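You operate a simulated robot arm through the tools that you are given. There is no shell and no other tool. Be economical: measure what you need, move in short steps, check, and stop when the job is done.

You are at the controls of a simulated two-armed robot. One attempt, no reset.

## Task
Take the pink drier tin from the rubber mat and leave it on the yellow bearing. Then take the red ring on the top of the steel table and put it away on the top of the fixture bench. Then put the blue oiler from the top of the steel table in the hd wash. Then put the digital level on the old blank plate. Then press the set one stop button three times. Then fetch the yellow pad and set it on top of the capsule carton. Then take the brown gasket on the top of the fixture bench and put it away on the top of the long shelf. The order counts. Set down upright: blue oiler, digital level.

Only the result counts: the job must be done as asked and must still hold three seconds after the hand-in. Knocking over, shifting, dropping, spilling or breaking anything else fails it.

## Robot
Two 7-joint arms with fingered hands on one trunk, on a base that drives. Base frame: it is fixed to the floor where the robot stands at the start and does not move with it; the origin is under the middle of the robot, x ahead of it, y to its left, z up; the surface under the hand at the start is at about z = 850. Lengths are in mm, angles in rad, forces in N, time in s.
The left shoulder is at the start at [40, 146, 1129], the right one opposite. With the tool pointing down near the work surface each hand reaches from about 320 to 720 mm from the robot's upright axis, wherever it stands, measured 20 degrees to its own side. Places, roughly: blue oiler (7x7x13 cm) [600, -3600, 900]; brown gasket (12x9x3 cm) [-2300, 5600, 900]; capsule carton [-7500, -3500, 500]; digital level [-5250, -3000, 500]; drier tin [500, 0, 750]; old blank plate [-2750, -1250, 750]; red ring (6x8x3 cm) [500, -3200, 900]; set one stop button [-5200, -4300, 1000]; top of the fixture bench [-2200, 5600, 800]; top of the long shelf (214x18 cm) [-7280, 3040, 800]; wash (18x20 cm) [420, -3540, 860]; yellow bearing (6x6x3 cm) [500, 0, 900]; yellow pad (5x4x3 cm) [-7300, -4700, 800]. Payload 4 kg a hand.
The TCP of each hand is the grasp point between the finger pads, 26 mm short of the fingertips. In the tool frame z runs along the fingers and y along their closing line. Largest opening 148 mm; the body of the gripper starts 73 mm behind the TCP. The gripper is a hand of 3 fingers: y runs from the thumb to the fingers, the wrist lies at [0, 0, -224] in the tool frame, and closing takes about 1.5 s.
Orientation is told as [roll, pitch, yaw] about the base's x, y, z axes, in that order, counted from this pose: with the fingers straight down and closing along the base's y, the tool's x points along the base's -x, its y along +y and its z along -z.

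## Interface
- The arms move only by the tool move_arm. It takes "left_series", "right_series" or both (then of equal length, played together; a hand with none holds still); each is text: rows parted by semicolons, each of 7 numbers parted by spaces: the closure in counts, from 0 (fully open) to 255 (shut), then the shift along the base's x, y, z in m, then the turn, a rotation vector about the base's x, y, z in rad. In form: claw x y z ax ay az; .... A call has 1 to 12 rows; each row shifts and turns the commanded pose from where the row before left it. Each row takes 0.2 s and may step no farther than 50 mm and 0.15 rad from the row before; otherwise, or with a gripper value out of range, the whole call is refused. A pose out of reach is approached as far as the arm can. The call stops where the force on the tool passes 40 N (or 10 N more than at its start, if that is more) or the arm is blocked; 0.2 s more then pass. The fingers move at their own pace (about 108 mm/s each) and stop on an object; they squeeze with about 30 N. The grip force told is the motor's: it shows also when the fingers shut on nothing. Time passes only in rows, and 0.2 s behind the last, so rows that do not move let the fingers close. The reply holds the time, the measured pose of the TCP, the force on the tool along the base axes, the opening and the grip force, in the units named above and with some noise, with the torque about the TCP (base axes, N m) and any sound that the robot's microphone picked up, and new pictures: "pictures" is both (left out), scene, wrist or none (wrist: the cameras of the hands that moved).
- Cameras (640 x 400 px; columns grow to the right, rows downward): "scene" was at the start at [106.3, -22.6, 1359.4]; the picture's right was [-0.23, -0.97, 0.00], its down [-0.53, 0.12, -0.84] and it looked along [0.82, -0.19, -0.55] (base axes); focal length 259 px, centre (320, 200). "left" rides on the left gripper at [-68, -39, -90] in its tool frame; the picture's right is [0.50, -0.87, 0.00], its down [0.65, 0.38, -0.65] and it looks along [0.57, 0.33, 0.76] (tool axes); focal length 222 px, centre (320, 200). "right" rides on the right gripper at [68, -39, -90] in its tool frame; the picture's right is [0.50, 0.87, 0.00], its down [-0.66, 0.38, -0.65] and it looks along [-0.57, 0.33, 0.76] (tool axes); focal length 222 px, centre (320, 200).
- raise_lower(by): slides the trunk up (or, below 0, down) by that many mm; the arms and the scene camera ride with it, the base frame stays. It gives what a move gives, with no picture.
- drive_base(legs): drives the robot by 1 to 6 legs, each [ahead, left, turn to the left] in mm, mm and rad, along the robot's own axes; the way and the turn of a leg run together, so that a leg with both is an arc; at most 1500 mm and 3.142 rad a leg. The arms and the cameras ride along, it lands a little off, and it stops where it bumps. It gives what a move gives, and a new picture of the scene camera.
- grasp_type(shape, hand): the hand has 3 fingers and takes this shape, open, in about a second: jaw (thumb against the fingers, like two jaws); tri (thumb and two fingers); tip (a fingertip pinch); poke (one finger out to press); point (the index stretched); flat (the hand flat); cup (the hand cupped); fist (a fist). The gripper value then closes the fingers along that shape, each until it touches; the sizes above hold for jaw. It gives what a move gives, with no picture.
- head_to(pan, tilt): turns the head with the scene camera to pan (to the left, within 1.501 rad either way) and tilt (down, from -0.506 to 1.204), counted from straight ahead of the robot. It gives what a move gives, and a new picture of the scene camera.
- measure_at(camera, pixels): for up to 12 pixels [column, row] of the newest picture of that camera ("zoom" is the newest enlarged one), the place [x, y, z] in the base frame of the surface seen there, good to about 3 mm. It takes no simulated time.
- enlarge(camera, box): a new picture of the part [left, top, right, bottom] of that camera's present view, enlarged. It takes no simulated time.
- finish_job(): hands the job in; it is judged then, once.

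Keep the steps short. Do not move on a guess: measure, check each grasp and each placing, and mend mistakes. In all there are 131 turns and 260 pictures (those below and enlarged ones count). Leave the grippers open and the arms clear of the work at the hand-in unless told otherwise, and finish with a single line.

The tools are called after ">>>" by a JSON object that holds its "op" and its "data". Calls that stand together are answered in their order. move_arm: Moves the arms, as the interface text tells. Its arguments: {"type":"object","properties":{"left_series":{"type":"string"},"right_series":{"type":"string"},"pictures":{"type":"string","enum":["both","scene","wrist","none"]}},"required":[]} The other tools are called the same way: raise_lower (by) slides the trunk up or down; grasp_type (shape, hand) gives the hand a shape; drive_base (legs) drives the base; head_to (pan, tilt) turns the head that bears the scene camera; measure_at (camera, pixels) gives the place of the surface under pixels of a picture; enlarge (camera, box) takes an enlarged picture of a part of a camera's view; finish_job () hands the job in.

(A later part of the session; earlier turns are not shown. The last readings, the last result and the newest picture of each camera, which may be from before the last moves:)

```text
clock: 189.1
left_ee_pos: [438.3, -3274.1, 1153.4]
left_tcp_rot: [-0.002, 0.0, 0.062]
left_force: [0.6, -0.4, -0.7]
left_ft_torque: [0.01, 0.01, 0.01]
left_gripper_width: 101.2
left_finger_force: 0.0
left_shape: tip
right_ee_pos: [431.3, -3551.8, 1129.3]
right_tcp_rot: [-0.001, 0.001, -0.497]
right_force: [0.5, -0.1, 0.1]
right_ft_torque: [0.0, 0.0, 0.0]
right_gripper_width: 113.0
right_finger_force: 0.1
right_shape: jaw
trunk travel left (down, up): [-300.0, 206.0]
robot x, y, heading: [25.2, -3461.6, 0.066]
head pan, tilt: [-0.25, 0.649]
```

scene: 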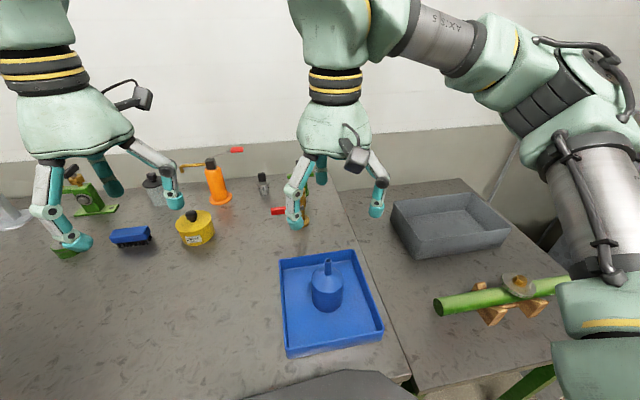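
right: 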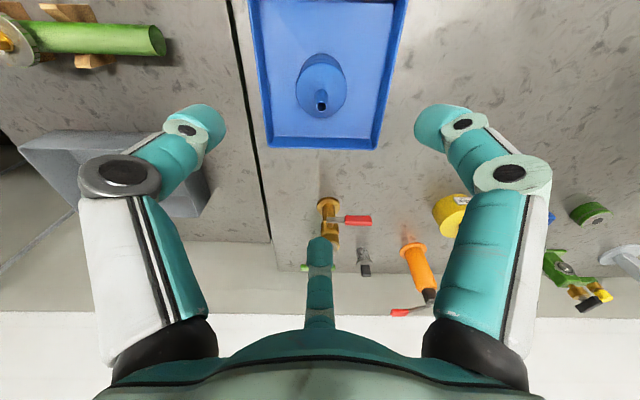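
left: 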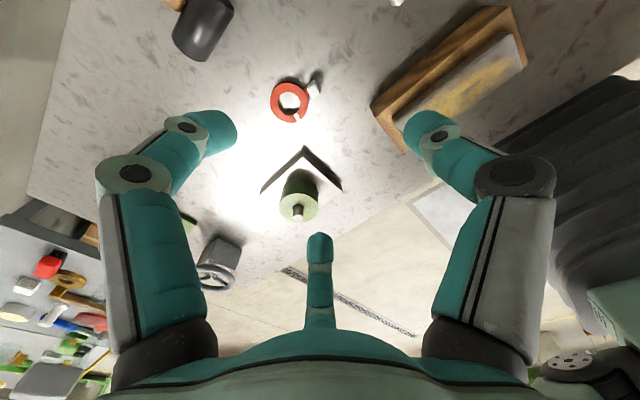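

The oiler stands upright in the tray. Next undo the right hand's yaw and set the left to jaw, then back off and turn around to view the middle of the hall.

>>> {"op": "move_arm", "data": {"right_series": "60 0 -0.03 0.01 0 0 0.14;60 0 -0.03 0.01 0 0 0.14;60 0 -0.03 0 0 0 0.14;60 0 -0.03 0 0 0 0.14", "pictures": "none"}}

>>> {"op": "grasp_type", "data": {"shape": "jaw", "hand": "left"}}

>>> {"op": "drive_base", "data": {"legs": [[-400, 0, 0], [0, 0, 3.07]]}}

>>> {"op": "head_to", "data": {"pan": 0, "tilt": 0.3}}

```text
clock: 190.1
left_ee_pos: [438.5, -3275.1, 1152.2]
left_tcp_rot: [0.002, -0.001, 0.06]
left_force: [0.5, -0.5, -0.5]
left_ft_torque: [0.06, 0.0, -0.02]
left_gripper_width: 101.0
left_finger_force: 0.0
left_shape: tip
right_ee_pos: [432.3, -3671.5, 1148.4]
right_tcp_rot: [0.001, -0.001, 0.067]
right_force: [-0.2, 0.4, -0.4]
right_ft_torque: [-0.01, 0.01, 0.0]
right_gripper_width: 113.0
right_finger_force: 0.0
right_shape: jaw
trunk travel left (down, up): [-300.0, 206.0]
robot x, y, heading: [26.8, -3459.8, 0.069]
head pan, tilt: [-0.25, 0.649]
```

```text
clock: 191.0
left_ee_pos: [436.9, -3273.1, 1152.2]
left_tcp_rot: [-0.001, 0.002, 0.061]
left_force: [0.5, 0.2, -0.1]
left_ft_torque: [0.01, 0.0, 0.02]
left_gripper_width: 147.9
left_finger_force: 0.1
left_shape: jaw
right_ee_pos: [433.3, -3669.0, 1148.7]
right_tcp_rot: [0.001, 0.001, 0.064]
right_force: [-0.3, 0.8, -0.3]
right_ft_torque: [-0.04, -0.01, 0.0]
right_gripper_width: 113.0
right_finger_force: 0.1
right_shape: jaw
trunk travel left (down, up): [-300.0, 206.0]
robot x, y, heading: [21.0, -3464.0, 0.067]
head pan, tilt: [-0.25, 0.649]
```

```text
clock: 200.5
left_ee_pos: [-812.3, -3623.3, 1152.6]
left_tcp_rot: [-0.001, -0.001, 3.075]
left_force: [-0.1, -0.5, 0.3]
left_ft_torque: [-0.01, 0.0, -0.01]
left_gripper_width: 148.0
left_finger_force: 0.1
left_shape: jaw
right_ee_pos: [-755.3, -3232.4, 1148.7]
right_tcp_rot: [0.0, -0.001, 3.078]
right_force: [0.0, 0.1, 0.0]
right_ft_torque: [0.0, -0.01, 0.0]
right_gripper_width: 112.7
right_finger_force: 0.0
right_shape: jaw
trunk travel left (down, up): [-300.0, 206.0]
robot x, y, heading: [-376.6, -3488.5, 3.075]
head pan, tilt: [-0.25, 0.649]
```

scene: 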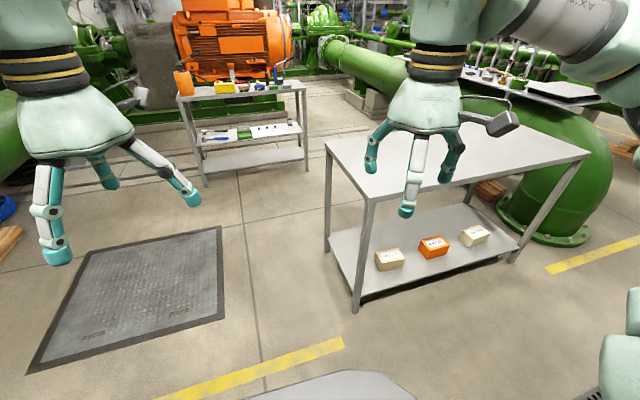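

```text
clock: 201.4
left_ee_pos: [-812.2, -3624.0, 1152.8]
left_tcp_rot: [0.001, -0.001, 3.077]
left_force: [0.5, 0.5, -1.2]
left_ft_torque: [0.04, 0.03, -0.01]
left_gripper_width: 148.1
left_finger_force: 0.1
left_shape: jaw
right_ee_pos: [-756.1, -3230.8, 1148.6]
right_tcp_rot: [-0.001, -0.001, 3.076]
right_force: [0.5, -0.1, -1.1]
right_ft_torque: [0.0, 0.03, -0.01]
right_gripper_width: 112.8
right_finger_force: 0.1
right_shape: jaw
trunk travel left (down, up): [-300.0, 206.0]
robot x, y, heading: [-377.0, -3490.7, 3.078]
head pan, tilt: [0.0, 0.3]
```

scene: 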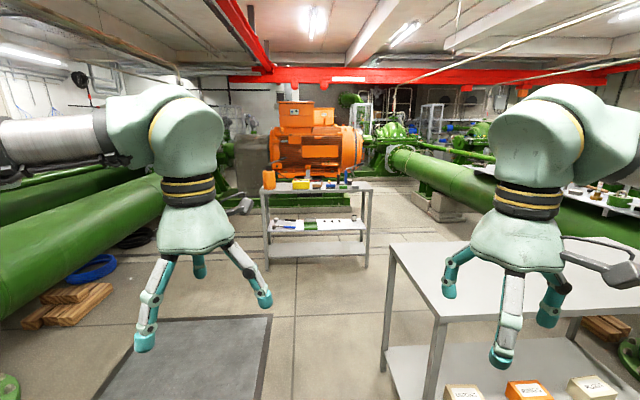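

A rack with a middle shelf stands ahead, around (315,225). I'll measure it and the side table.

>>> {"op": "measure_at", "data": {"camera": "scene", "pixels": [[312, 190], [312, 228], [268, 268], [366, 262], [300, 225], [450, 300], [395, 245], [345, 225], [600, 205], [315, 290], [225, 320]]}}

>>> {"op": "enlarge", "data": {"camera": "scene", "box": [250, 160, 390, 280]}}

>>> {"op": "head_to", "data": {"pan": -0.7, "tilt": 0.35}}

```text
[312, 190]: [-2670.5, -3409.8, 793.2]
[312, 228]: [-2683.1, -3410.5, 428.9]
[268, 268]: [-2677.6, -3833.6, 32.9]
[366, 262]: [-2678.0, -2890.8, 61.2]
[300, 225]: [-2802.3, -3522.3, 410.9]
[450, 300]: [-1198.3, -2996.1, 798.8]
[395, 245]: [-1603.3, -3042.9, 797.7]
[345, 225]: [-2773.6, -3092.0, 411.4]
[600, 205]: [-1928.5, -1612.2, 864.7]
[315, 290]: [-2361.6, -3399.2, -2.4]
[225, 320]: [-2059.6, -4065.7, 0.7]
```

```text
3.33 times, centred on (320, 220) of scene
```

zoom: 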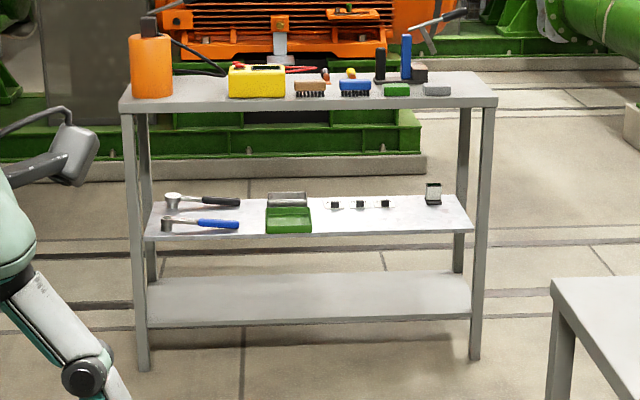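

```text
clock: 202.4
left_ee_pos: [-811.2, -3623.2, 1152.6]
left_tcp_rot: [0.0, -0.002, 3.075]
left_force: [-1.0, 0.6, 0.0]
left_ft_torque: [-0.02, -0.03, -0.01]
left_gripper_width: 148.0
left_finger_force: 0.1
left_shape: jaw
right_ee_pos: [-755.8, -3231.6, 1150.0]
right_tcp_rot: [0.002, 0.0, 3.076]
right_force: [0.3, -0.8, -0.6]
right_ft_torque: [-0.03, 0.01, 0.01]
right_gripper_width: 112.9
right_finger_force: 0.1
right_shape: jaw
trunk travel left (down, up): [-300.0, 206.0]
robot x, y, heading: [-376.8, -3486.4, 3.077]
head pan, tilt: [-0.7, 0.351]
```

scene: 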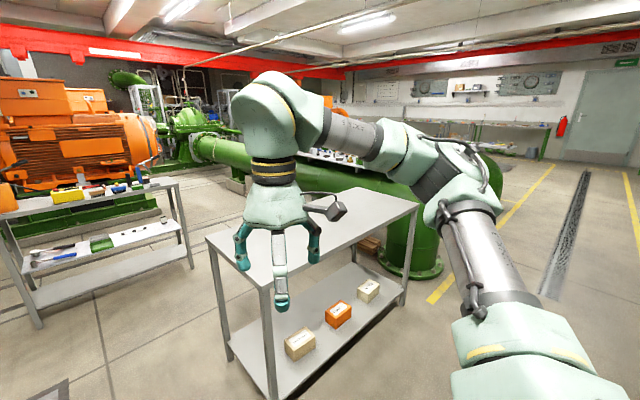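

The level is behind the machinery. I'll look left and further for a way through.

>>> {"op": "head_to", "data": {"pan": 0.45, "tilt": 0.2}}

>>> {"op": "measure_at", "data": {"camera": "scene", "pixels": [[560, 290], [470, 240], [500, 240], [430, 250], [380, 250], [440, 215], [350, 280], [560, 200]]}}

```text
clock: 203.8
left_ee_pos: [-813.9, -3624.0, 1153.3]
left_tcp_rot: [0.0, -0.002, 3.076]
left_force: [0.6, 0.3, 0.2]
left_ft_torque: [0.02, -0.02, 0.03]
left_gripper_width: 147.7
left_finger_force: 0.1
left_shape: jaw
right_ee_pos: [-756.2, -3232.0, 1148.8]
right_tcp_rot: [0.0, 0.001, 3.077]
right_force: [-0.5, -0.1, -0.3]
right_ft_torque: [0.03, 0.0, 0.0]
right_gripper_width: 112.8
right_finger_force: 0.0
right_shape: jaw
trunk travel left (down, up): [-300.0, 206.0]
robot x, y, heading: [-377.7, -3490.2, 3.076]
head pan, tilt: [0.45, 0.201]
```

scene: 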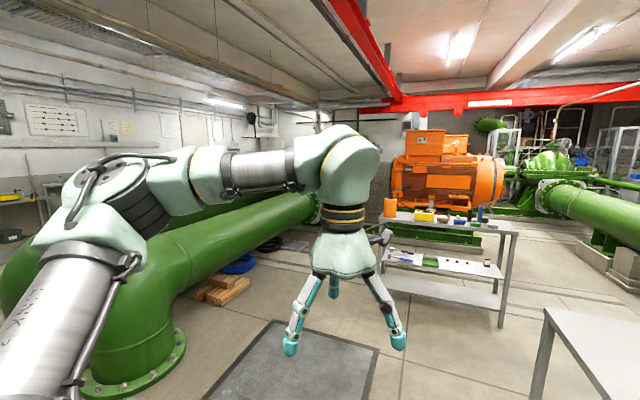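

```text
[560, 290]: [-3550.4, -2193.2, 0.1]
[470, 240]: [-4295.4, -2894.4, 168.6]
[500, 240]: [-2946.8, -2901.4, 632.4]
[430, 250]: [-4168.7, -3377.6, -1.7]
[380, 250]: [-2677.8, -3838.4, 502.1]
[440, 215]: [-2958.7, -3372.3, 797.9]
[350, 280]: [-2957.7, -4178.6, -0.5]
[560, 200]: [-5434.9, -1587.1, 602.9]
```

Move ahead 1400 mm to between the table and the rack and look again.

>>> {"op": "drive_base", "data": {"legs": [[1400, 100, 0.065]]}}

>>> {"op": "head_to", "data": {"pan": 0.5, "tilt": 0.15}}

>>> {"op": "head_to", "data": {"pan": -0.9, "tilt": 0.3}}

```text
clock: 210.9
left_ee_pos: [-2222.0, -3711.6, 1152.7]
left_tcp_rot: [-0.001, -0.003, 3.142]
left_force: [-0.2, -0.1, 0.3]
left_ft_torque: [0.0, -0.04, 0.01]
left_gripper_width: 147.9
left_finger_force: 0.0
left_shape: jaw
right_ee_pos: [-2192.1, -3315.9, 1149.9]
right_tcp_rot: [-0.001, -0.001, -3.14]
right_force: [0.5, -0.6, 0.3]
right_ft_torque: [-0.01, 0.01, 0.02]
right_gripper_width: 112.7
right_finger_force: 0.1
right_shape: jaw
trunk travel left (down, up): [-300.0, 206.0]
robot x, y, heading: [-1795.3, -3547.6, -3.139]
head pan, tilt: [0.45, 0.201]
```

scene: 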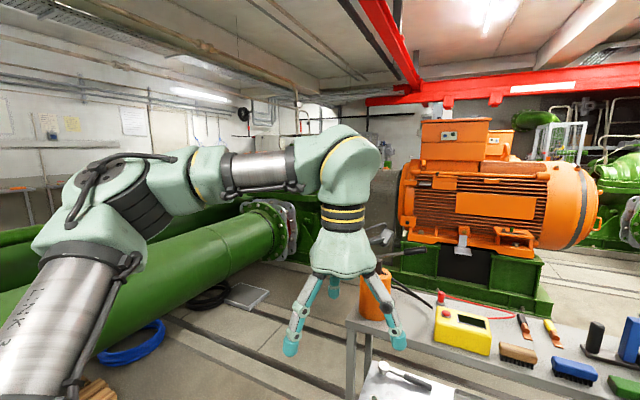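

```text
clock: 211.5
left_ee_pos: [-2222.7, -3711.5, 1152.5]
left_tcp_rot: [0.0, 0.0, 3.142]
left_force: [0.0, 0.2, 0.4]
left_ft_torque: [0.01, 0.05, 0.01]
left_gripper_width: 148.0
left_finger_force: 0.1
left_shape: jaw
right_ee_pos: [-2191.7, -3315.0, 1149.5]
right_tcp_rot: [0.001, 0.0, -3.14]
right_force: [-0.5, -0.6, 0.2]
right_ft_torque: [-0.04, -0.01, 0.02]
right_gripper_width: 112.7
right_finger_force: 0.1
right_shape: jaw
trunk travel left (down, up): [-300.0, 206.0]
robot x, y, heading: [-1793.9, -3550.5, -3.142]
head pan, tilt: [0.499, 0.15]
```

scene: 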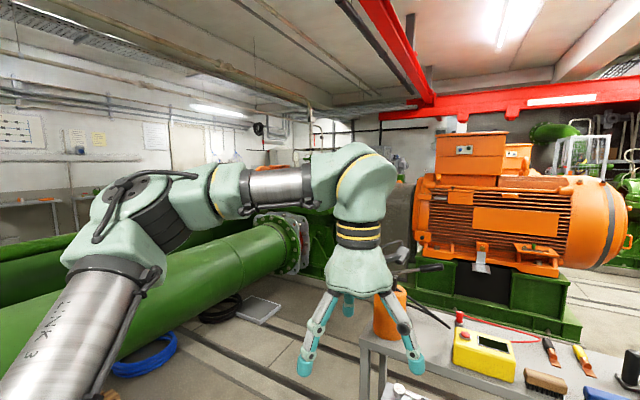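

```text
clock: 213.0
left_ee_pos: [-2223.0, -3710.9, 1153.4]
left_tcp_rot: [0.001, -0.002, 3.143]
left_force: [-0.8, 0.2, 0.1]
left_ft_torque: [0.04, 0.02, 0.0]
left_gripper_width: 147.9
left_finger_force: 0.0
left_shape: jaw
right_ee_pos: [-2192.8, -3316.1, 1149.9]
right_tcp_rot: [0.001, 0.001, -3.141]
right_force: [0.7, 0.0, -0.4]
right_ft_torque: [0.01, -0.01, 0.0]
right_gripper_width: 112.7
right_finger_force: 0.0
right_shape: jaw
trunk travel left (down, up): [-300.0, 206.0]
robot x, y, heading: [-1797.4, -3548.5, -3.141]
head pan, tilt: [-0.901, 0.3]
```

scene: 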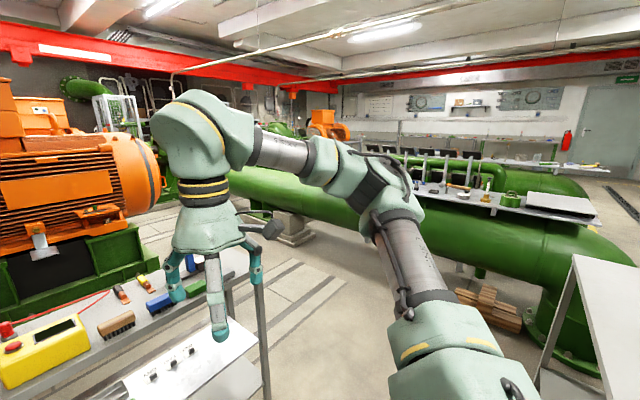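

I'll measure the layout: motor end, skid end, the floor gaps, and the bench across the pipe.

>>> {"op": "measure_at", "data": {"camera": "scene", "pixels": [[150, 180], [140, 262], [155, 232], [300, 270], [290, 210], [560, 203], [500, 198], [420, 190], [240, 190], [330, 300], [440, 250], [395, 225]]}}

>>> {"op": "enlarge", "data": {"camera": "scene", "box": [60, 60, 300, 260]}}

>>> {"op": "enlarge", "data": {"camera": "scene", "box": [360, 120, 620, 260]}}

```text
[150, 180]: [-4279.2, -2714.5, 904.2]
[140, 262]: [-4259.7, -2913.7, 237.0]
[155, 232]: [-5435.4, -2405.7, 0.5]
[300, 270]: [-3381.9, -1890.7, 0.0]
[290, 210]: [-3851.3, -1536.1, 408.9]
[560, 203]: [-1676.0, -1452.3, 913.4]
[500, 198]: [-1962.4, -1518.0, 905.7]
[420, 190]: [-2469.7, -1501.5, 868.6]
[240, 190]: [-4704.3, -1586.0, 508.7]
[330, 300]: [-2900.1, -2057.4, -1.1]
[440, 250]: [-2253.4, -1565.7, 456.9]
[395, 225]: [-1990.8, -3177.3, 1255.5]
```

```text
2.00 times, centred on (180, 160) of scene
```

zoom: 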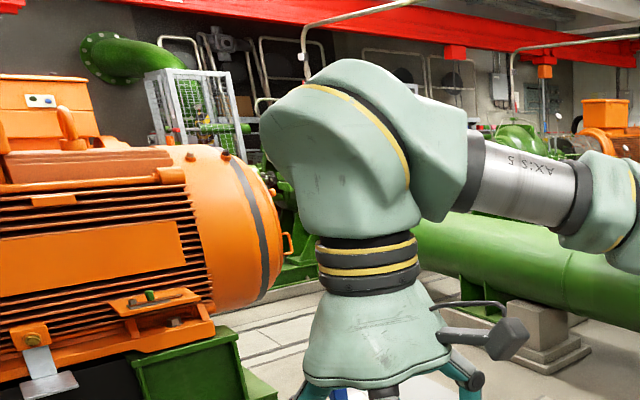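

```text
2.46 times, centred on (490, 190) of scene
```

zoom: 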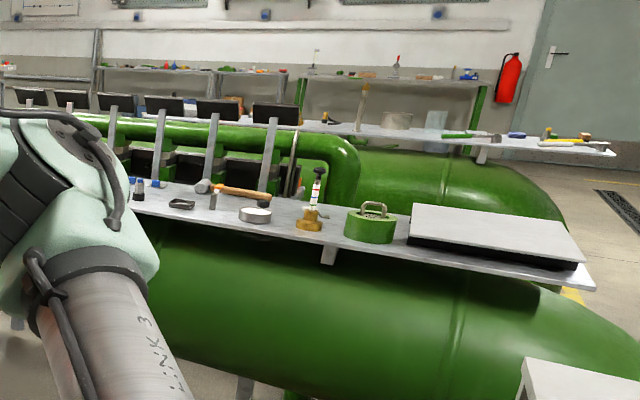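

There's a corridor along y≈-2150 between the motor end and the right-hand pipe. Pass between table and rack into it, then look ahead.

>>> {"op": "drive_base", "data": {"legs": [[370, 0, 0], [0, -1400, 0], [1000, 0, 0]]}}

>>> {"op": "head_to", "data": {"pan": 0, "tilt": 0.25}}

```text
clock: 226.8
left_ee_pos: [-3579.3, -2255.5, 1153.9]
left_tcp_rot: [0.0, -0.003, 3.102]
left_force: [-0.1, -0.1, -0.5]
left_ft_torque: [0.05, -0.01, 0.01]
left_gripper_width: 147.8
left_finger_force: 0.1
left_shape: jaw
right_ee_pos: [-3533.3, -1862.5, 1148.4]
right_tcp_rot: [0.001, 0.0, 3.106]
right_force: [0.0, -0.6, 0.4]
right_ft_torque: [0.0, 0.0, 0.0]
right_gripper_width: 112.9
right_finger_force: 0.1
right_shape: jaw
trunk travel left (down, up): [-300.0, 206.0]
robot x, y, heading: [-3151.4, -2107.2, 3.109]
head pan, tilt: [-0.901, 0.3]
```

scene: 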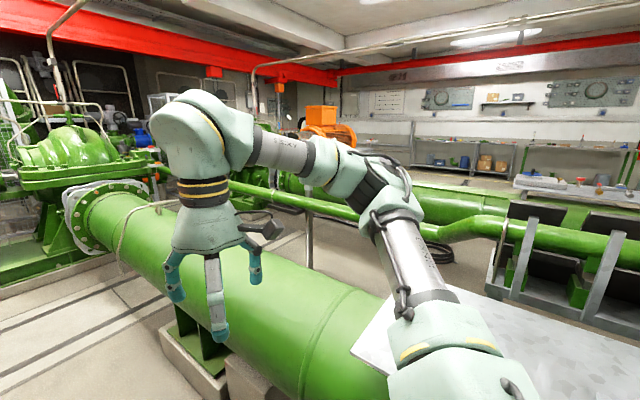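

```text
clock: 228.0
left_ee_pos: [-3579.4, -2256.3, 1152.6]
left_tcp_rot: [-0.001, -0.001, 3.102]
left_force: [-0.7, 0.4, 0.6]
left_ft_torque: [0.0, -0.05, -0.01]
left_gripper_width: 148.0
left_finger_force: 0.1
left_shape: jaw
right_ee_pos: [-3534.1, -1862.1, 1148.0]
right_tcp_rot: [0.001, 0.0, 3.106]
right_force: [-0.2, -0.5, -1.0]
right_ft_torque: [0.02, -0.02, 0.01]
right_gripper_width: 112.6
right_finger_force: 0.1
right_shape: jaw
trunk travel left (down, up): [-300.0, 206.0]
robot x, y, heading: [-3148.0, -2107.7, 3.105]
head pan, tilt: [0.0, 0.25]
```

scene: 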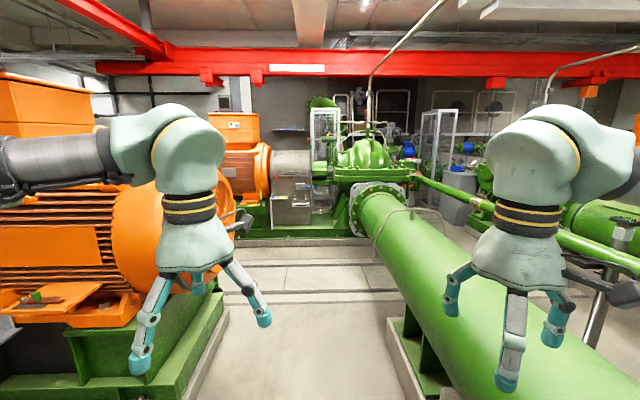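

The corridor leads on to a second set. I'll measure before driving.

>>> {"op": "measure_at", "data": {"camera": "scene", "pixels": [[280, 240], [270, 260], [240, 180], [290, 210], [355, 200], [390, 320], [220, 320], [300, 290], [250, 235], [325, 250], [190, 310]]}}

>>> {"op": "enlarge", "data": {"camera": "scene", "box": [200, 100, 440, 260]}}

```text
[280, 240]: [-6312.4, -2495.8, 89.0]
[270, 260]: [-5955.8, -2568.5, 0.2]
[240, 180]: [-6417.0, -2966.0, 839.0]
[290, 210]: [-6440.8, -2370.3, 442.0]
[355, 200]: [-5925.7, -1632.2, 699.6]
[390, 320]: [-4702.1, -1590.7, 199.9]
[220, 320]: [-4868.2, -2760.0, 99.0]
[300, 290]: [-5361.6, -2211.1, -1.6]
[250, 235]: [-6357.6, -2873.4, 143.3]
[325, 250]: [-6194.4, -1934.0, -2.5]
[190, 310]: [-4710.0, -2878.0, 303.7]
```

```text
2.50 times, centred on (320, 180) of scene
```

zoom: 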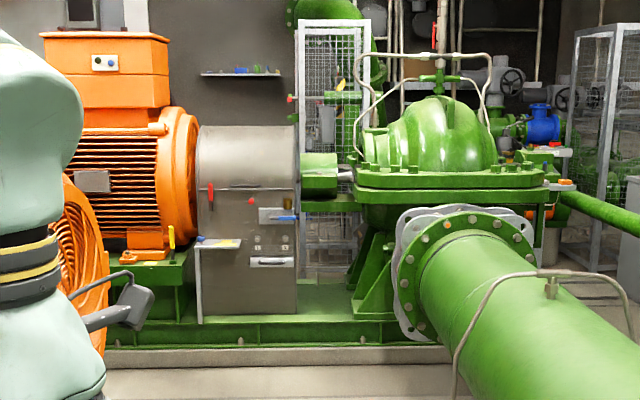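

Set one's motor ends near x≈-4870; beyond is a cross aisle. Drive to x≈-5600 and look left toward the level.

>>> {"op": "drive_base", "data": {"legs": [[0, 0, 0.036], [1500, 0, 0], [900, 0, 0]]}}

>>> {"op": "head_to", "data": {"pan": 1.4, "tilt": 0.3}}

```text
clock: 240.2
left_ee_pos: [-5990.3, -2177.6, 1154.4]
left_tcp_rot: [0.0, -0.002, 3.082]
left_force: [0.0, -0.5, -0.1]
left_ft_torque: [0.0, -0.03, 0.0]
left_gripper_width: 147.9
left_finger_force: 0.2
left_shape: jaw
right_ee_pos: [-5935.7, -1782.9, 1148.4]
right_tcp_rot: [-0.002, -0.002, 3.084]
right_force: [0.5, -0.5, -0.4]
right_ft_torque: [0.01, 0.0, -0.03]
right_gripper_width: 112.7
right_finger_force: 0.0
right_shape: jaw
trunk travel left (down, up): [-300.0, 206.0]
robot x, y, heading: [-5554.5, -2039.7, 3.084]
head pan, tilt: [0.0, 0.25]
```

scene: 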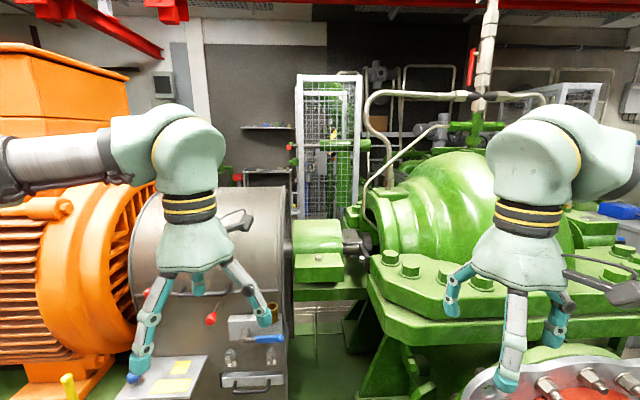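

```text
clock: 241.7
left_ee_pos: [-5990.2, -2176.5, 1152.9]
left_tcp_rot: [0.0, -0.002, 3.081]
left_force: [-0.3, 0.2, 0.6]
left_ft_torque: [0.0, -0.02, 0.03]
left_gripper_width: 148.0
left_finger_force: 0.1
left_shape: jaw
right_ee_pos: [-5937.4, -1784.5, 1148.4]
right_tcp_rot: [0.001, 0.001, 3.086]
right_force: [-0.6, -0.3, 0.2]
right_ft_torque: [0.02, -0.02, -0.01]
right_gripper_width: 113.1
right_finger_force: 0.0
right_shape: jaw
trunk travel left (down, up): [-300.0, 206.0]
robot x, y, heading: [-5557.5, -2038.2, 3.086]
head pan, tilt: [1.4, 0.3]
```

scene: 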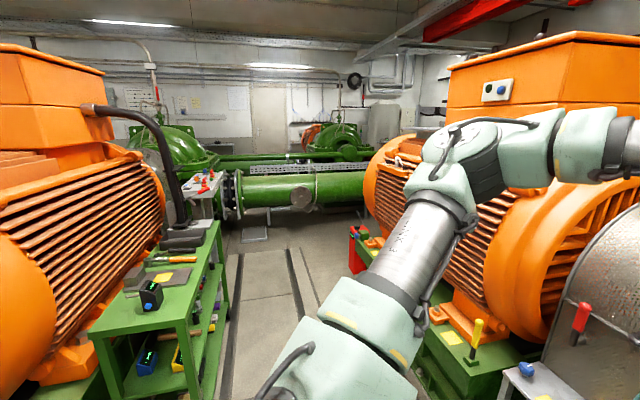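

A green two-shelf trolley stands behind motor one. On its lower shelf are devices at about (146,361) and (180,350). I'll enlarge.

>>> {"op": "enlarge", "data": {"camera": "scene", "box": [90, 230, 250, 390]}}

>>> {"op": "measure_at", "data": {"camera": "scene", "pixels": [[146, 358], [181, 350], [152, 293], [92, 335], [188, 318], [222, 220], [205, 320], [215, 280], [400, 395], [365, 250], [235, 215]]}}

```text
2.50 times, centred on (170, 310) of scene
```

zoom: 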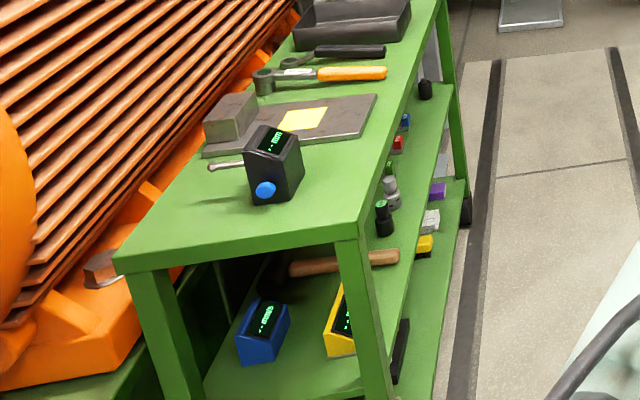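

```text
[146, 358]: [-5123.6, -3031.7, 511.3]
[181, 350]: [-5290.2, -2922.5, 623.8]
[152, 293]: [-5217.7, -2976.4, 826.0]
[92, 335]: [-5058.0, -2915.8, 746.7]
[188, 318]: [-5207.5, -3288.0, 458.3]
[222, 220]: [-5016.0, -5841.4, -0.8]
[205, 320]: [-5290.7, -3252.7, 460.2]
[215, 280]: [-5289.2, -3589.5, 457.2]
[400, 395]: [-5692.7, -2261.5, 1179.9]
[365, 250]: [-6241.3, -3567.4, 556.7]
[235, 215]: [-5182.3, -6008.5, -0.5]
```

The lower shelf is z≈457 under a top at z≈747. It can be reached through the trolley's near end (y≈-2915). I'll turn to face -y and come closer to identify the level.

>>> {"op": "drive_base", "data": {"legs": [[0, 0, 1.627], [150, 330, 0]]}}

>>> {"op": "head_to", "data": {"pan": 0.0, "tilt": 0.8}}

```text
clock: 248.0
left_ee_pos: [-5071.5, -2620.1, 1152.1]
left_tcp_rot: [0.002, -0.003, -1.582]
left_force: [-0.3, 0.8, 0.1]
left_ft_torque: [-0.01, -0.03, 0.02]
left_gripper_width: 148.0
left_finger_force: 0.1
left_shape: jaw
right_ee_pos: [-5466.4, -2585.8, 1148.6]
right_tcp_rot: [0.003, -0.002, -1.582]
right_force: [-0.5, -0.9, 0.8]
right_ft_torque: [-0.03, 0.0, 0.01]
right_gripper_width: 112.9
right_finger_force: 0.0
right_shape: jaw
trunk travel left (down, up): [-300.0, 206.0]
robot x, y, heading: [-5227.6, -2193.3, -1.577]
head pan, tilt: [1.4, 0.3]
```

scene: 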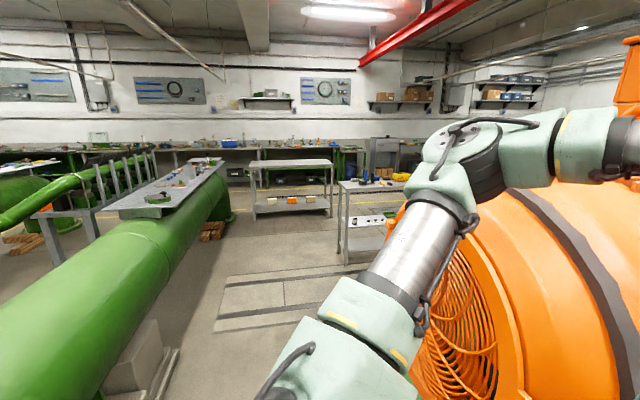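

```text
clock: 249.5
left_ee_pos: [-5069.8, -2620.2, 1153.5]
left_tcp_rot: [0.0, -0.001, -1.583]
left_force: [-1.2, -0.4, 0.2]
left_ft_torque: [-0.01, 0.01, 0.01]
left_gripper_width: 148.3
left_finger_force: 0.0
left_shape: jaw
right_ee_pos: [-5466.1, -2586.1, 1149.3]
right_tcp_rot: [0.002, 0.001, -1.581]
right_force: [0.6, 0.0, -0.1]
right_ft_torque: [-0.02, 0.0, -0.03]
right_gripper_width: 113.0
right_finger_force: 0.0
right_shape: jaw
trunk travel left (down, up): [-300.0, 206.0]
robot x, y, heading: [-5228.4, -2193.8, -1.576]
head pan, tilt: [0.0, 0.799]
```

scene: 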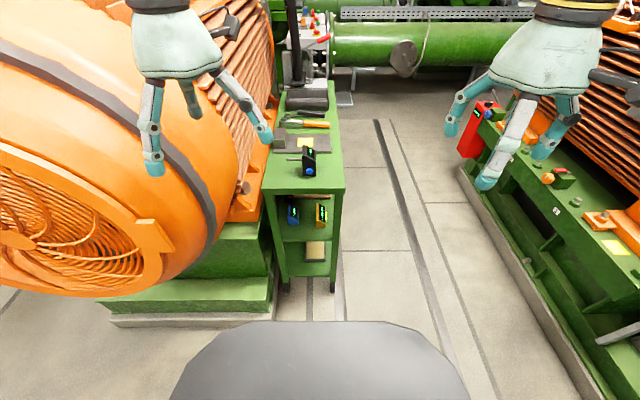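

I see the trolley end-on with the devices on the middle shelf at (293,213) and (321,215). Lower the trunk to look under and enlarge.

>>> {"op": "raise_lower", "data": {"by": -250}}

>>> {"op": "head_to", "data": {"pan": 0.1, "tilt": 0.6}}

>>> {"op": "enlarge", "data": {"camera": "scene", "box": [250, 150, 410, 270]}}

```text
clock: 252.1
left_ee_pos: [-5072.0, -2622.3, 902.9]
left_tcp_rot: [0.0, -0.001, -1.583]
left_force: [0.4, -0.2, 0.1]
left_ft_torque: [-0.02, 0.02, 0.0]
left_gripper_width: 147.8
left_finger_force: 0.1
left_shape: jaw
right_ee_pos: [-5465.8, -2585.3, 898.5]
right_tcp_rot: [0.001, 0.0, -1.581]
right_force: [-0.2, -0.2, -0.3]
right_ft_torque: [-0.04, 0.02, 0.01]
right_gripper_width: 113.1
right_finger_force: 0.1
right_shape: jaw
trunk travel left (down, up): [-50.0, 456.0]
robot x, y, heading: [-5228.7, -2194.2, -1.582]
head pan, tilt: [0.0, 0.799]
```

```text
clock: 252.8
left_ee_pos: [-5069.7, -2619.8, 902.8]
left_tcp_rot: [0.0, -0.002, -1.583]
left_force: [0.4, 0.3, 0.8]
left_ft_torque: [-0.01, -0.06, 0.05]
left_gripper_width: 147.8
left_finger_force: 0.1
left_shape: jaw
right_ee_pos: [-5466.1, -2586.9, 897.7]
right_tcp_rot: [0.001, -0.001, -1.581]
right_force: [0.3, 0.5, 0.3]
right_ft_torque: [0.02, 0.01, 0.01]
right_gripper_width: 113.0
right_finger_force: 0.1
right_shape: jaw
trunk travel left (down, up): [-50.0, 456.0]
robot x, y, heading: [-5228.2, -2194.2, -1.582]
head pan, tilt: [0.099, 0.6]
```

scene: 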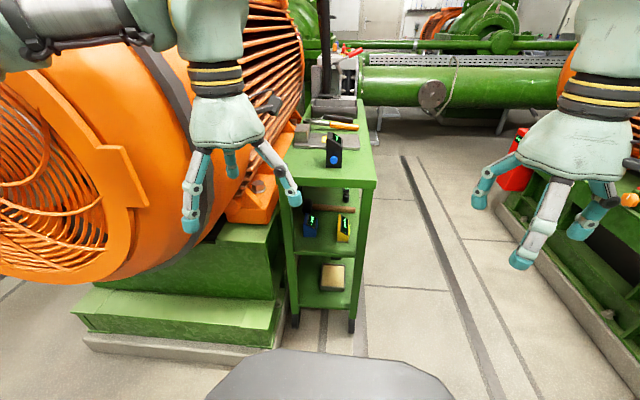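

```text
3.33 times, centred on (330, 210) of scene
```

zoom: 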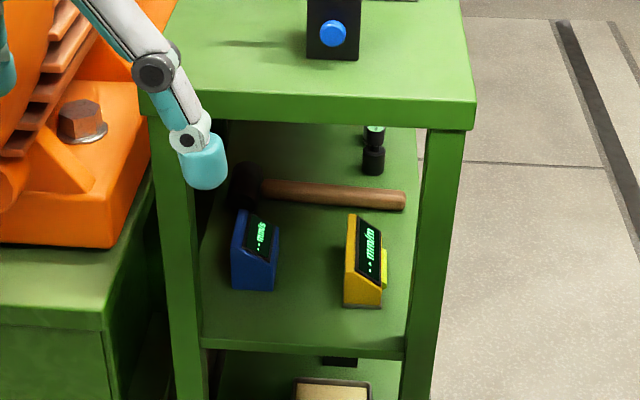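

Each display shows a unit. I'll enlarge strongly to read them.

>>> {"op": "enlarge", "data": {"camera": "scene", "box": [300, 205, 350, 245]}}

>>> {"op": "measure_at", "data": {"camera": "zoom", "pixels": [[160, 110], [90, 200], [470, 150], [460, 250], [440, 60], [530, 270], [570, 200], [300, 350]]}}

```text
10.00 times, centred on (325, 225) of scene
```

zoom: 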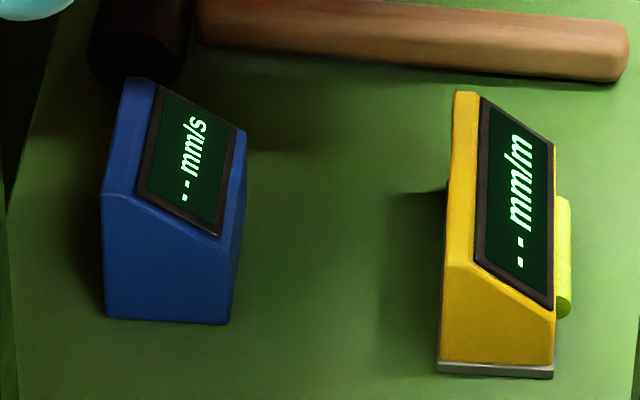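

```text
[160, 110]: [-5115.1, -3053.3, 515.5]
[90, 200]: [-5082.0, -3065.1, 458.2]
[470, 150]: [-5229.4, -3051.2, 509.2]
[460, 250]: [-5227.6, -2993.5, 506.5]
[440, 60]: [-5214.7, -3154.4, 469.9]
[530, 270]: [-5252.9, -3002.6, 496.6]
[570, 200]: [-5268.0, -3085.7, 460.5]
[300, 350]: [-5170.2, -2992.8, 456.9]
```

The yellow box reads "mm/m", so it's the digital level (the blue one reads mm/s). Before planning the reach, I'll measure trolley legs, apron and level precisely.

>>> {"op": "enlarge", "data": {"camera": "scene", "box": [280, 170, 390, 260]}}

>>> {"op": "measure_at", "data": {"camera": "zoom", "pixels": [[330, 75], [505, 85], [340, 95], [480, 200], [515, 200], [480, 250], [85, 200], [120, 200], [300, 315], [450, 320], [345, 195], [410, 200]]}}

```text
4.44 times, centred on (335, 215) of scene
```

zoom: 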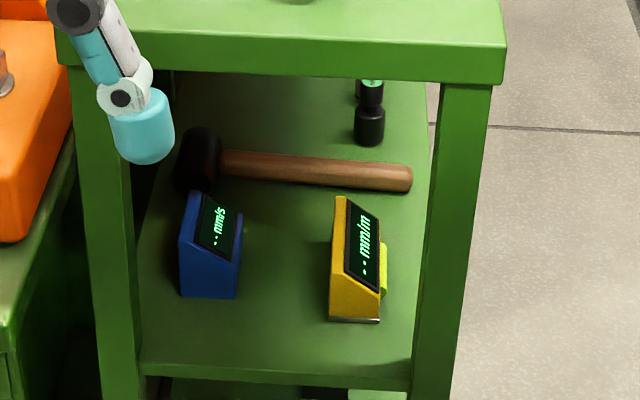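

```text
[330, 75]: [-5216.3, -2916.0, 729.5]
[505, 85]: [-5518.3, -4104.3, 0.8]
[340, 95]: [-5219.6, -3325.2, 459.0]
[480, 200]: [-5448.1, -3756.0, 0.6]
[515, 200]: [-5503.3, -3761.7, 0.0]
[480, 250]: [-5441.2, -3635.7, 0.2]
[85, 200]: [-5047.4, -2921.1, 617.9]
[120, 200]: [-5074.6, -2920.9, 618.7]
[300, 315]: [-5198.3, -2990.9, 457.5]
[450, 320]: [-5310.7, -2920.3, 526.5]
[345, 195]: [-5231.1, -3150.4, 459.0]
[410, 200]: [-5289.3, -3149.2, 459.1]
```

The level spans about x -5225..-5262, y -2985..-3080, z 458..515, and the right leg's inner face is at x≈-5288. The hand must enter tilted, from the north-east, under the top shelf (underside z≈725). First I'll yaw the left hand while lowering it in front of the trolley.

>>> {"op": "drive_base", "data": {"legs": [[80, 20, 0]]}}

>>> {"op": "move_arm", "data": {"left_series": "80 -0.004 -0.01 -0.012 0 0 0.143;80 -0.004 -0.01 -0.012 0 0 0.143;80 -0.004 -0.01 -0.012 0 0 0.143;80 -0.004 -0.01 -0.012 0 0 0.143;80 -0.004 -0.01 -0.012 0 0 0.143;80 -0.004 -0.01 -0.012 0 0 0.143;80 -0.004 -0.01 -0.012 0 0 0.143;80 -0.004 -0.01 -0.012 0 0 0.143;80 0 0 0 0 0 0"}}

```text
clock: 254.0
left_ee_pos: [-5050.0, -2681.2, 914.2]
left_tcp_rot: [0.001, -0.03, -1.566]
left_force: [0.5, 0.3, -1.1]
left_ft_torque: [0.04, 0.02, 0.0]
left_gripper_width: 147.9
left_finger_force: 0.1
left_shape: jaw
right_ee_pos: [-5446.0, -2653.8, 902.5]
right_tcp_rot: [0.005, -0.015, -1.562]
right_force: [0.0, -0.5, 0.4]
right_ft_torque: [0.0, 0.01, 0.01]
right_gripper_width: 112.9
right_finger_force: 0.1
right_shape: jaw
trunk travel left (down, up): [-50.0, 456.0]
robot x, y, heading: [-5215.0, -2267.8, -1.569]
head pan, tilt: [0.099, 0.6]
stopped in leg 1: the robot was blocked; the commanded pose is now the measured one
```

scene: 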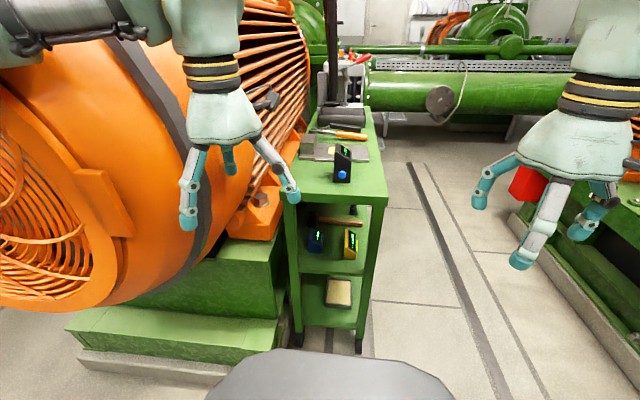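

```text
clock: 256.2
left_ee_pos: [-5069.6, -2721.0, 847.9]
left_tcp_rot: [-0.066, -0.052, -0.374]
left_force: [0.7, 0.1, -0.3]
left_ft_torque: [0.01, -0.01, 0.0]
left_gripper_width: 101.7
left_finger_force: 0.1
left_shape: jaw
right_ee_pos: [-5433.3, -2632.6, 899.9]
right_tcp_rot: [0.018, -0.019, -1.498]
right_force: [0.1, 0.1, 0.5]
right_ft_torque: [-0.01, -0.03, 0.01]
right_gripper_width: 113.2
right_finger_force: 0.1
right_shape: jaw
trunk travel left (down, up): [-50.0, 456.0]
robot x, y, heading: [-5217.4, -2236.0, -1.493]
head pan, tilt: [0.099, 0.6]
stopped in row 9 (left hand): the arm was blocked; the commanded pose is now the measured one
```

scene: 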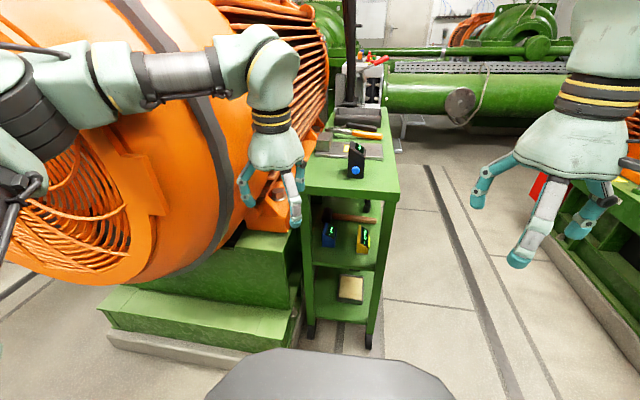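
left: 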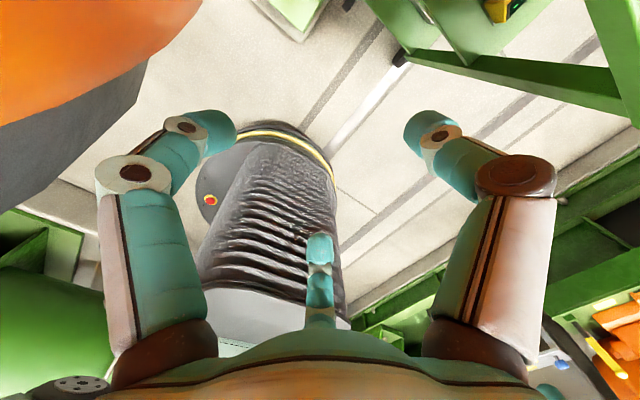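

The left elbow met motor one, so this side is too tight. Retreat to the right and back first, then raise the trunk.

>>> {"op": "drive_base", "data": {"legs": [[-60, -250, 0], [-100, -250, -0.08]]}}

>>> {"op": "raise_lower", "data": {"by": 250}}

```text
clock: 259.6
left_ee_pos: [-5610.0, -2611.7, 829.8]
left_tcp_rot: [-0.04, -0.022, -0.458]
left_force: [0.3, 0.5, -0.5]
left_ft_torque: [-0.02, -0.01, 0.04]
left_gripper_width: 102.0
left_finger_force: 0.0
left_shape: jaw
right_ee_pos: [-5968.6, -2489.7, 898.1]
right_tcp_rot: [0.001, 0.001, -1.594]
right_force: [0.3, 0.3, -0.2]
right_ft_torque: [0.01, -0.02, 0.0]
right_gripper_width: 112.8
right_finger_force: 0.1
right_shape: jaw
trunk travel left (down, up): [-50.0, 456.0]
robot x, y, heading: [-5728.7, -2097.9, -1.593]
head pan, tilt: [0.099, 0.6]
```

scene: 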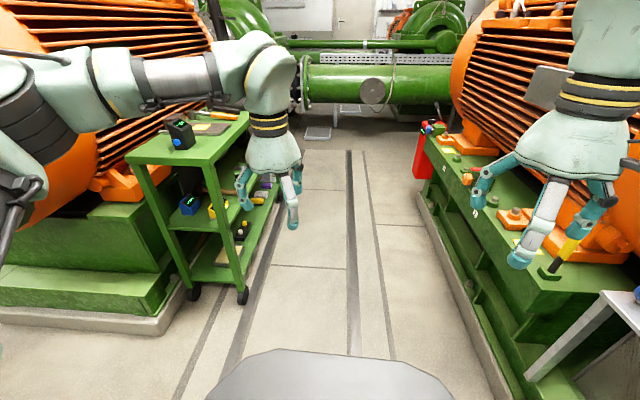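

```text
clock: 262.2
left_ee_pos: [-5609.2, -2612.8, 1078.9]
left_tcp_rot: [-0.039, -0.022, -0.454]
left_force: [-0.2, 0.6, -0.2]
left_ft_torque: [0.02, -0.02, 0.04]
left_gripper_width: 101.7
left_finger_force: 0.2
left_shape: jaw
right_ee_pos: [-5968.2, -2491.2, 1148.6]
right_tcp_rot: [0.001, 0.0, -1.594]
right_force: [0.0, 0.4, 0.0]
right_ft_torque: [0.01, 0.01, -0.04]
right_gripper_width: 112.9
right_finger_force: 0.1
right_shape: jaw
trunk travel left (down, up): [-300.0, 206.0]
robot x, y, heading: [-5724.7, -2100.0, -1.595]
head pan, tilt: [0.099, 0.6]
```

I'll measure the aisle width (skid of motor two, trolley feet) from this picture view.

>>> {"op": "head_to", "data": {"pan": 0.25, "tilt": 0.6}}

>>> {"op": "enlarge", "data": {"camera": "scene", "box": [160, 100, 480, 300]}}

```text
clock: 262.9
left_ee_pos: [-5609.4, -2612.6, 1079.0]
left_tcp_rot: [-0.04, -0.022, -0.456]
left_force: [-0.6, 0.5, 0.6]
left_ft_torque: [0.01, 0.0, 0.04]
left_gripper_width: 101.9
left_finger_force: 0.0
left_shape: jaw
right_ee_pos: [-5968.2, -2491.0, 1148.9]
right_tcp_rot: [0.002, 0.0, -1.591]
right_force: [-0.8, -0.1, 0.0]
right_ft_torque: [0.0, -0.02, 0.01]
right_gripper_width: 113.1
right_finger_force: 0.1
right_shape: jaw
trunk travel left (down, up): [-300.0, 206.0]
robot x, y, heading: [-5727.5, -2102.7, -1.6]
head pan, tilt: [0.25, 0.6]
```

scene: 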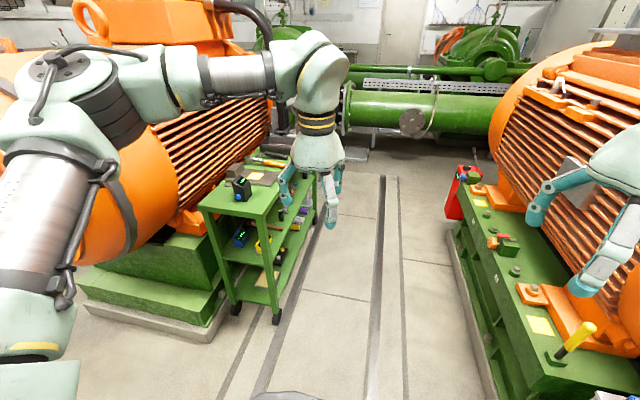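

```text
2.00 times, centred on (320, 200) of scene
```

zoom: 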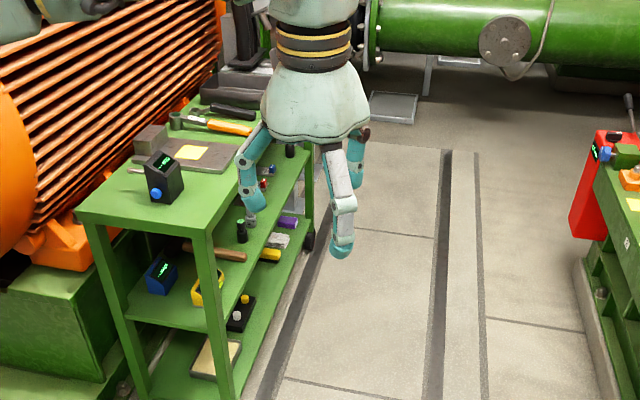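

>>> {"op": "measure_at", "data": {"camera": "scene", "pixels": [[458, 250], [480, 330], [277, 318], [455, 190], [545, 290], [315, 215], [385, 300], [500, 240]]}}

>>> {"op": "measure_at", "data": {"camera": "zoom", "pixels": [[208, 290], [200, 300], [218, 300], [195, 285], [245, 258], [220, 245], [240, 320], [235, 345]]}}

```text
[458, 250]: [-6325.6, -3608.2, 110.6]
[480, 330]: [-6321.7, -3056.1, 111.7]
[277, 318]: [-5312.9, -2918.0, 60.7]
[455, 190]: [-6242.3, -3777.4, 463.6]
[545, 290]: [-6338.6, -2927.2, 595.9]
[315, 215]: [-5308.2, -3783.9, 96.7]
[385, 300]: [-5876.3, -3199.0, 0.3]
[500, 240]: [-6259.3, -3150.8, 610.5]
```

```text
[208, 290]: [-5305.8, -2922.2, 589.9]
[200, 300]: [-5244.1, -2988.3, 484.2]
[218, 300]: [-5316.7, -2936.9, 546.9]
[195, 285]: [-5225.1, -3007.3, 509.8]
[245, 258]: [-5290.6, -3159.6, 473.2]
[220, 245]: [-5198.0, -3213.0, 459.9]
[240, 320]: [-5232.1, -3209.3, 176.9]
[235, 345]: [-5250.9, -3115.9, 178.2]
```

The aisle is 1 m wide. Turn to face +x here, then slide right down the aisle to stand beside the trolley.

>>> {"op": "drive_base", "data": {"legs": [[0, 0, 1.6], [-40, -1080, 0], [0, 0, 0.15]]}}

>>> {"op": "head_to", "data": {"pan": 0.2, "tilt": 0.8}}

```text
clock: 272.9
left_ee_pos: [-5308.4, -2993.9, 1079.4]
left_tcp_rot: [-0.039, -0.023, 1.251]
left_force: [0.0, 0.6, -0.3]
left_ft_torque: [-0.02, -0.02, 0.01]
left_gripper_width: 101.6
left_finger_force: 0.0
left_shape: jaw
right_ee_pos: [-5380.5, -3366.2, 1148.6]
right_tcp_rot: [0.0, 0.0, 0.114]
right_force: [0.0, 0.5, -0.1]
right_ft_torque: [-0.02, -0.03, -0.01]
right_gripper_width: 112.9
right_finger_force: 0.0
right_shape: jaw
trunk travel left (down, up): [-300.0, 206.0]
robot x, y, heading: [-5797.1, -3182.1, 0.12]
head pan, tilt: [0.25, 0.6]
```

scene: 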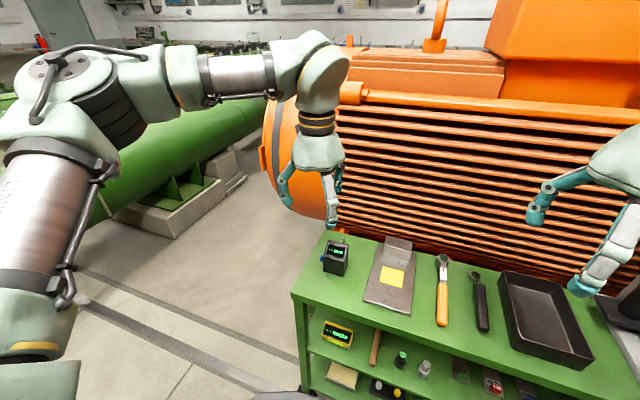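

```text
clock: 273.6
left_ee_pos: [-5308.4, -2994.0, 1079.3]
left_tcp_rot: [-0.041, -0.022, 1.254]
left_force: [-0.5, 0.4, -0.2]
left_ft_torque: [0.01, 0.02, -0.01]
left_gripper_width: 102.0
left_finger_force: 0.0
left_shape: jaw
right_ee_pos: [-5380.7, -3366.1, 1149.1]
right_tcp_rot: [0.0, 0.001, 0.113]
right_force: [-1.0, 0.0, -0.1]
right_ft_torque: [0.0, -0.01, -0.03]
right_gripper_width: 113.2
right_finger_force: 0.0
right_shape: jaw
trunk travel left (down, up): [-300.0, 206.0]
robot x, y, heading: [-5797.9, -3177.8, 0.119]
head pan, tilt: [0.201, 0.799]
```

scene: 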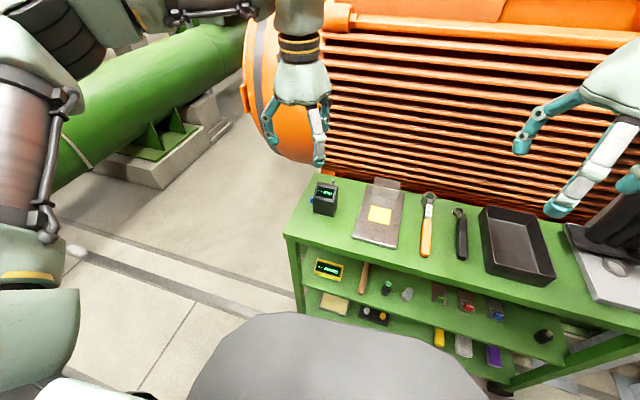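

From here the level's display is visible at (328,268). I'll enlarge and measure it.

>>> {"op": "enlarge", "data": {"camera": "scene", "box": [280, 230, 376, 290]}}

>>> {"op": "measure_at", "data": {"camera": "zoom", "pixels": [[225, 165], [415, 225], [230, 250], [390, 310], [220, 275], [385, 335], [250, 170], [330, 240], [110, 200], [150, 230], [520, 180], [560, 250]]}}

```text
6.67 times, centred on (328, 260) of scene
```

zoom: 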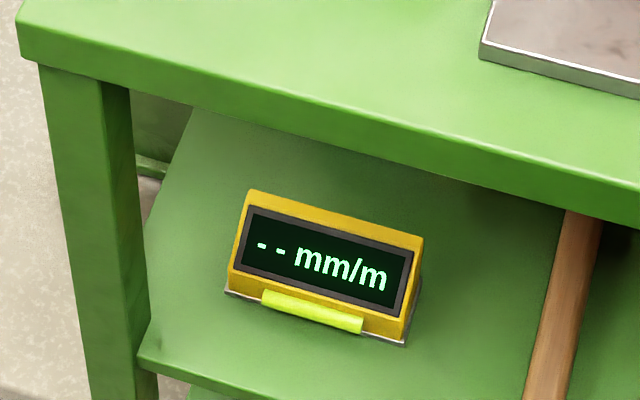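

```text
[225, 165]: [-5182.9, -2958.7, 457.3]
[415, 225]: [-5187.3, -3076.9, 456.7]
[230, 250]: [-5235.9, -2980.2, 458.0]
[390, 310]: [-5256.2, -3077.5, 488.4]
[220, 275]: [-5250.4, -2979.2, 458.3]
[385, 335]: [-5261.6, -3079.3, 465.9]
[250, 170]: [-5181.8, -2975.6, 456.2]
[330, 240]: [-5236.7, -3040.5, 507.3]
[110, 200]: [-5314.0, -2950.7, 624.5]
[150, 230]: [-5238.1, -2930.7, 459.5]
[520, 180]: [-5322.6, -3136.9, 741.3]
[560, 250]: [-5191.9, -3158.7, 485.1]
```

The level is ≈97 mm long along y, with its ends free on both sides. I plan to enter from the aisle with the hand tilted 50° from vertical, thumb up, and pinch the two ends. First pull both hands back clear of the trolley edge (x≈-5322) and yaw the left to +90°.

>>> {"op": "move_arm", "data": {"left_series": "40 -0.04 -0.0115 0 0 0 0.124;40 -0.04 -0.0115 0 0 0 0.124;40 -0.041 -0.0115 0 0.039 0.022 0.122;40 -0.041 -0.0115 0 0 0 0;40 0 0 0 0 0 0", "right_series": "60 -0.02 0 0 0 0 0;60 -0.02 0 0 0 0 0;60 -0.02 0 0 0 0 0;60 -0.02 0 0 0 0 0;60 0 0 0 0 0 0", "pictures": "none"}}

>>> {"op": "raise_lower", "data": {"by": -270}}

```text
clock: 274.8
left_ee_pos: [-5473.3, -3037.7, 1076.6]
left_tcp_rot: [-0.017, -0.061, 1.622]
left_force: [-0.3, -0.9, -0.7]
left_ft_torque: [0.02, 0.03, 0.01]
left_gripper_width: 124.4
left_finger_force: 0.1
left_shape: jaw
right_ee_pos: [-5459.2, -3364.3, 1149.5]
right_tcp_rot: [-0.001, 0.002, 0.113]
right_force: [0.0, 0.3, 0.3]
right_ft_torque: [-0.02, 0.02, -0.01]
right_gripper_width: 113.0
right_finger_force: 0.2
right_shape: jaw
trunk travel left (down, up): [-300.0, 206.0]
robot x, y, heading: [-5801.5, -3180.2, 0.118]
head pan, tilt: [0.201, 0.799]
```

```text
clock: 277.6
left_ee_pos: [-5473.2, -3037.5, 804.8]
left_tcp_rot: [-0.017, -0.062, 1.622]
left_force: [0.0, 0.7, -0.2]
left_ft_torque: [-0.01, -0.02, 0.0]
left_gripper_width: 124.8
left_finger_force: 0.1
left_shape: jaw
right_ee_pos: [-5459.6, -3364.8, 879.5]
right_tcp_rot: [0.0, 0.0, 0.115]
right_force: [0.1, -0.1, -0.6]
right_ft_torque: [0.0, 0.01, -0.01]
right_gripper_width: 113.1
right_finger_force: 0.0
right_shape: jaw
trunk travel left (down, up): [-30.0, 476.0]
robot x, y, heading: [-5801.1, -3181.5, 0.116]
head pan, tilt: [0.201, 0.799]
```

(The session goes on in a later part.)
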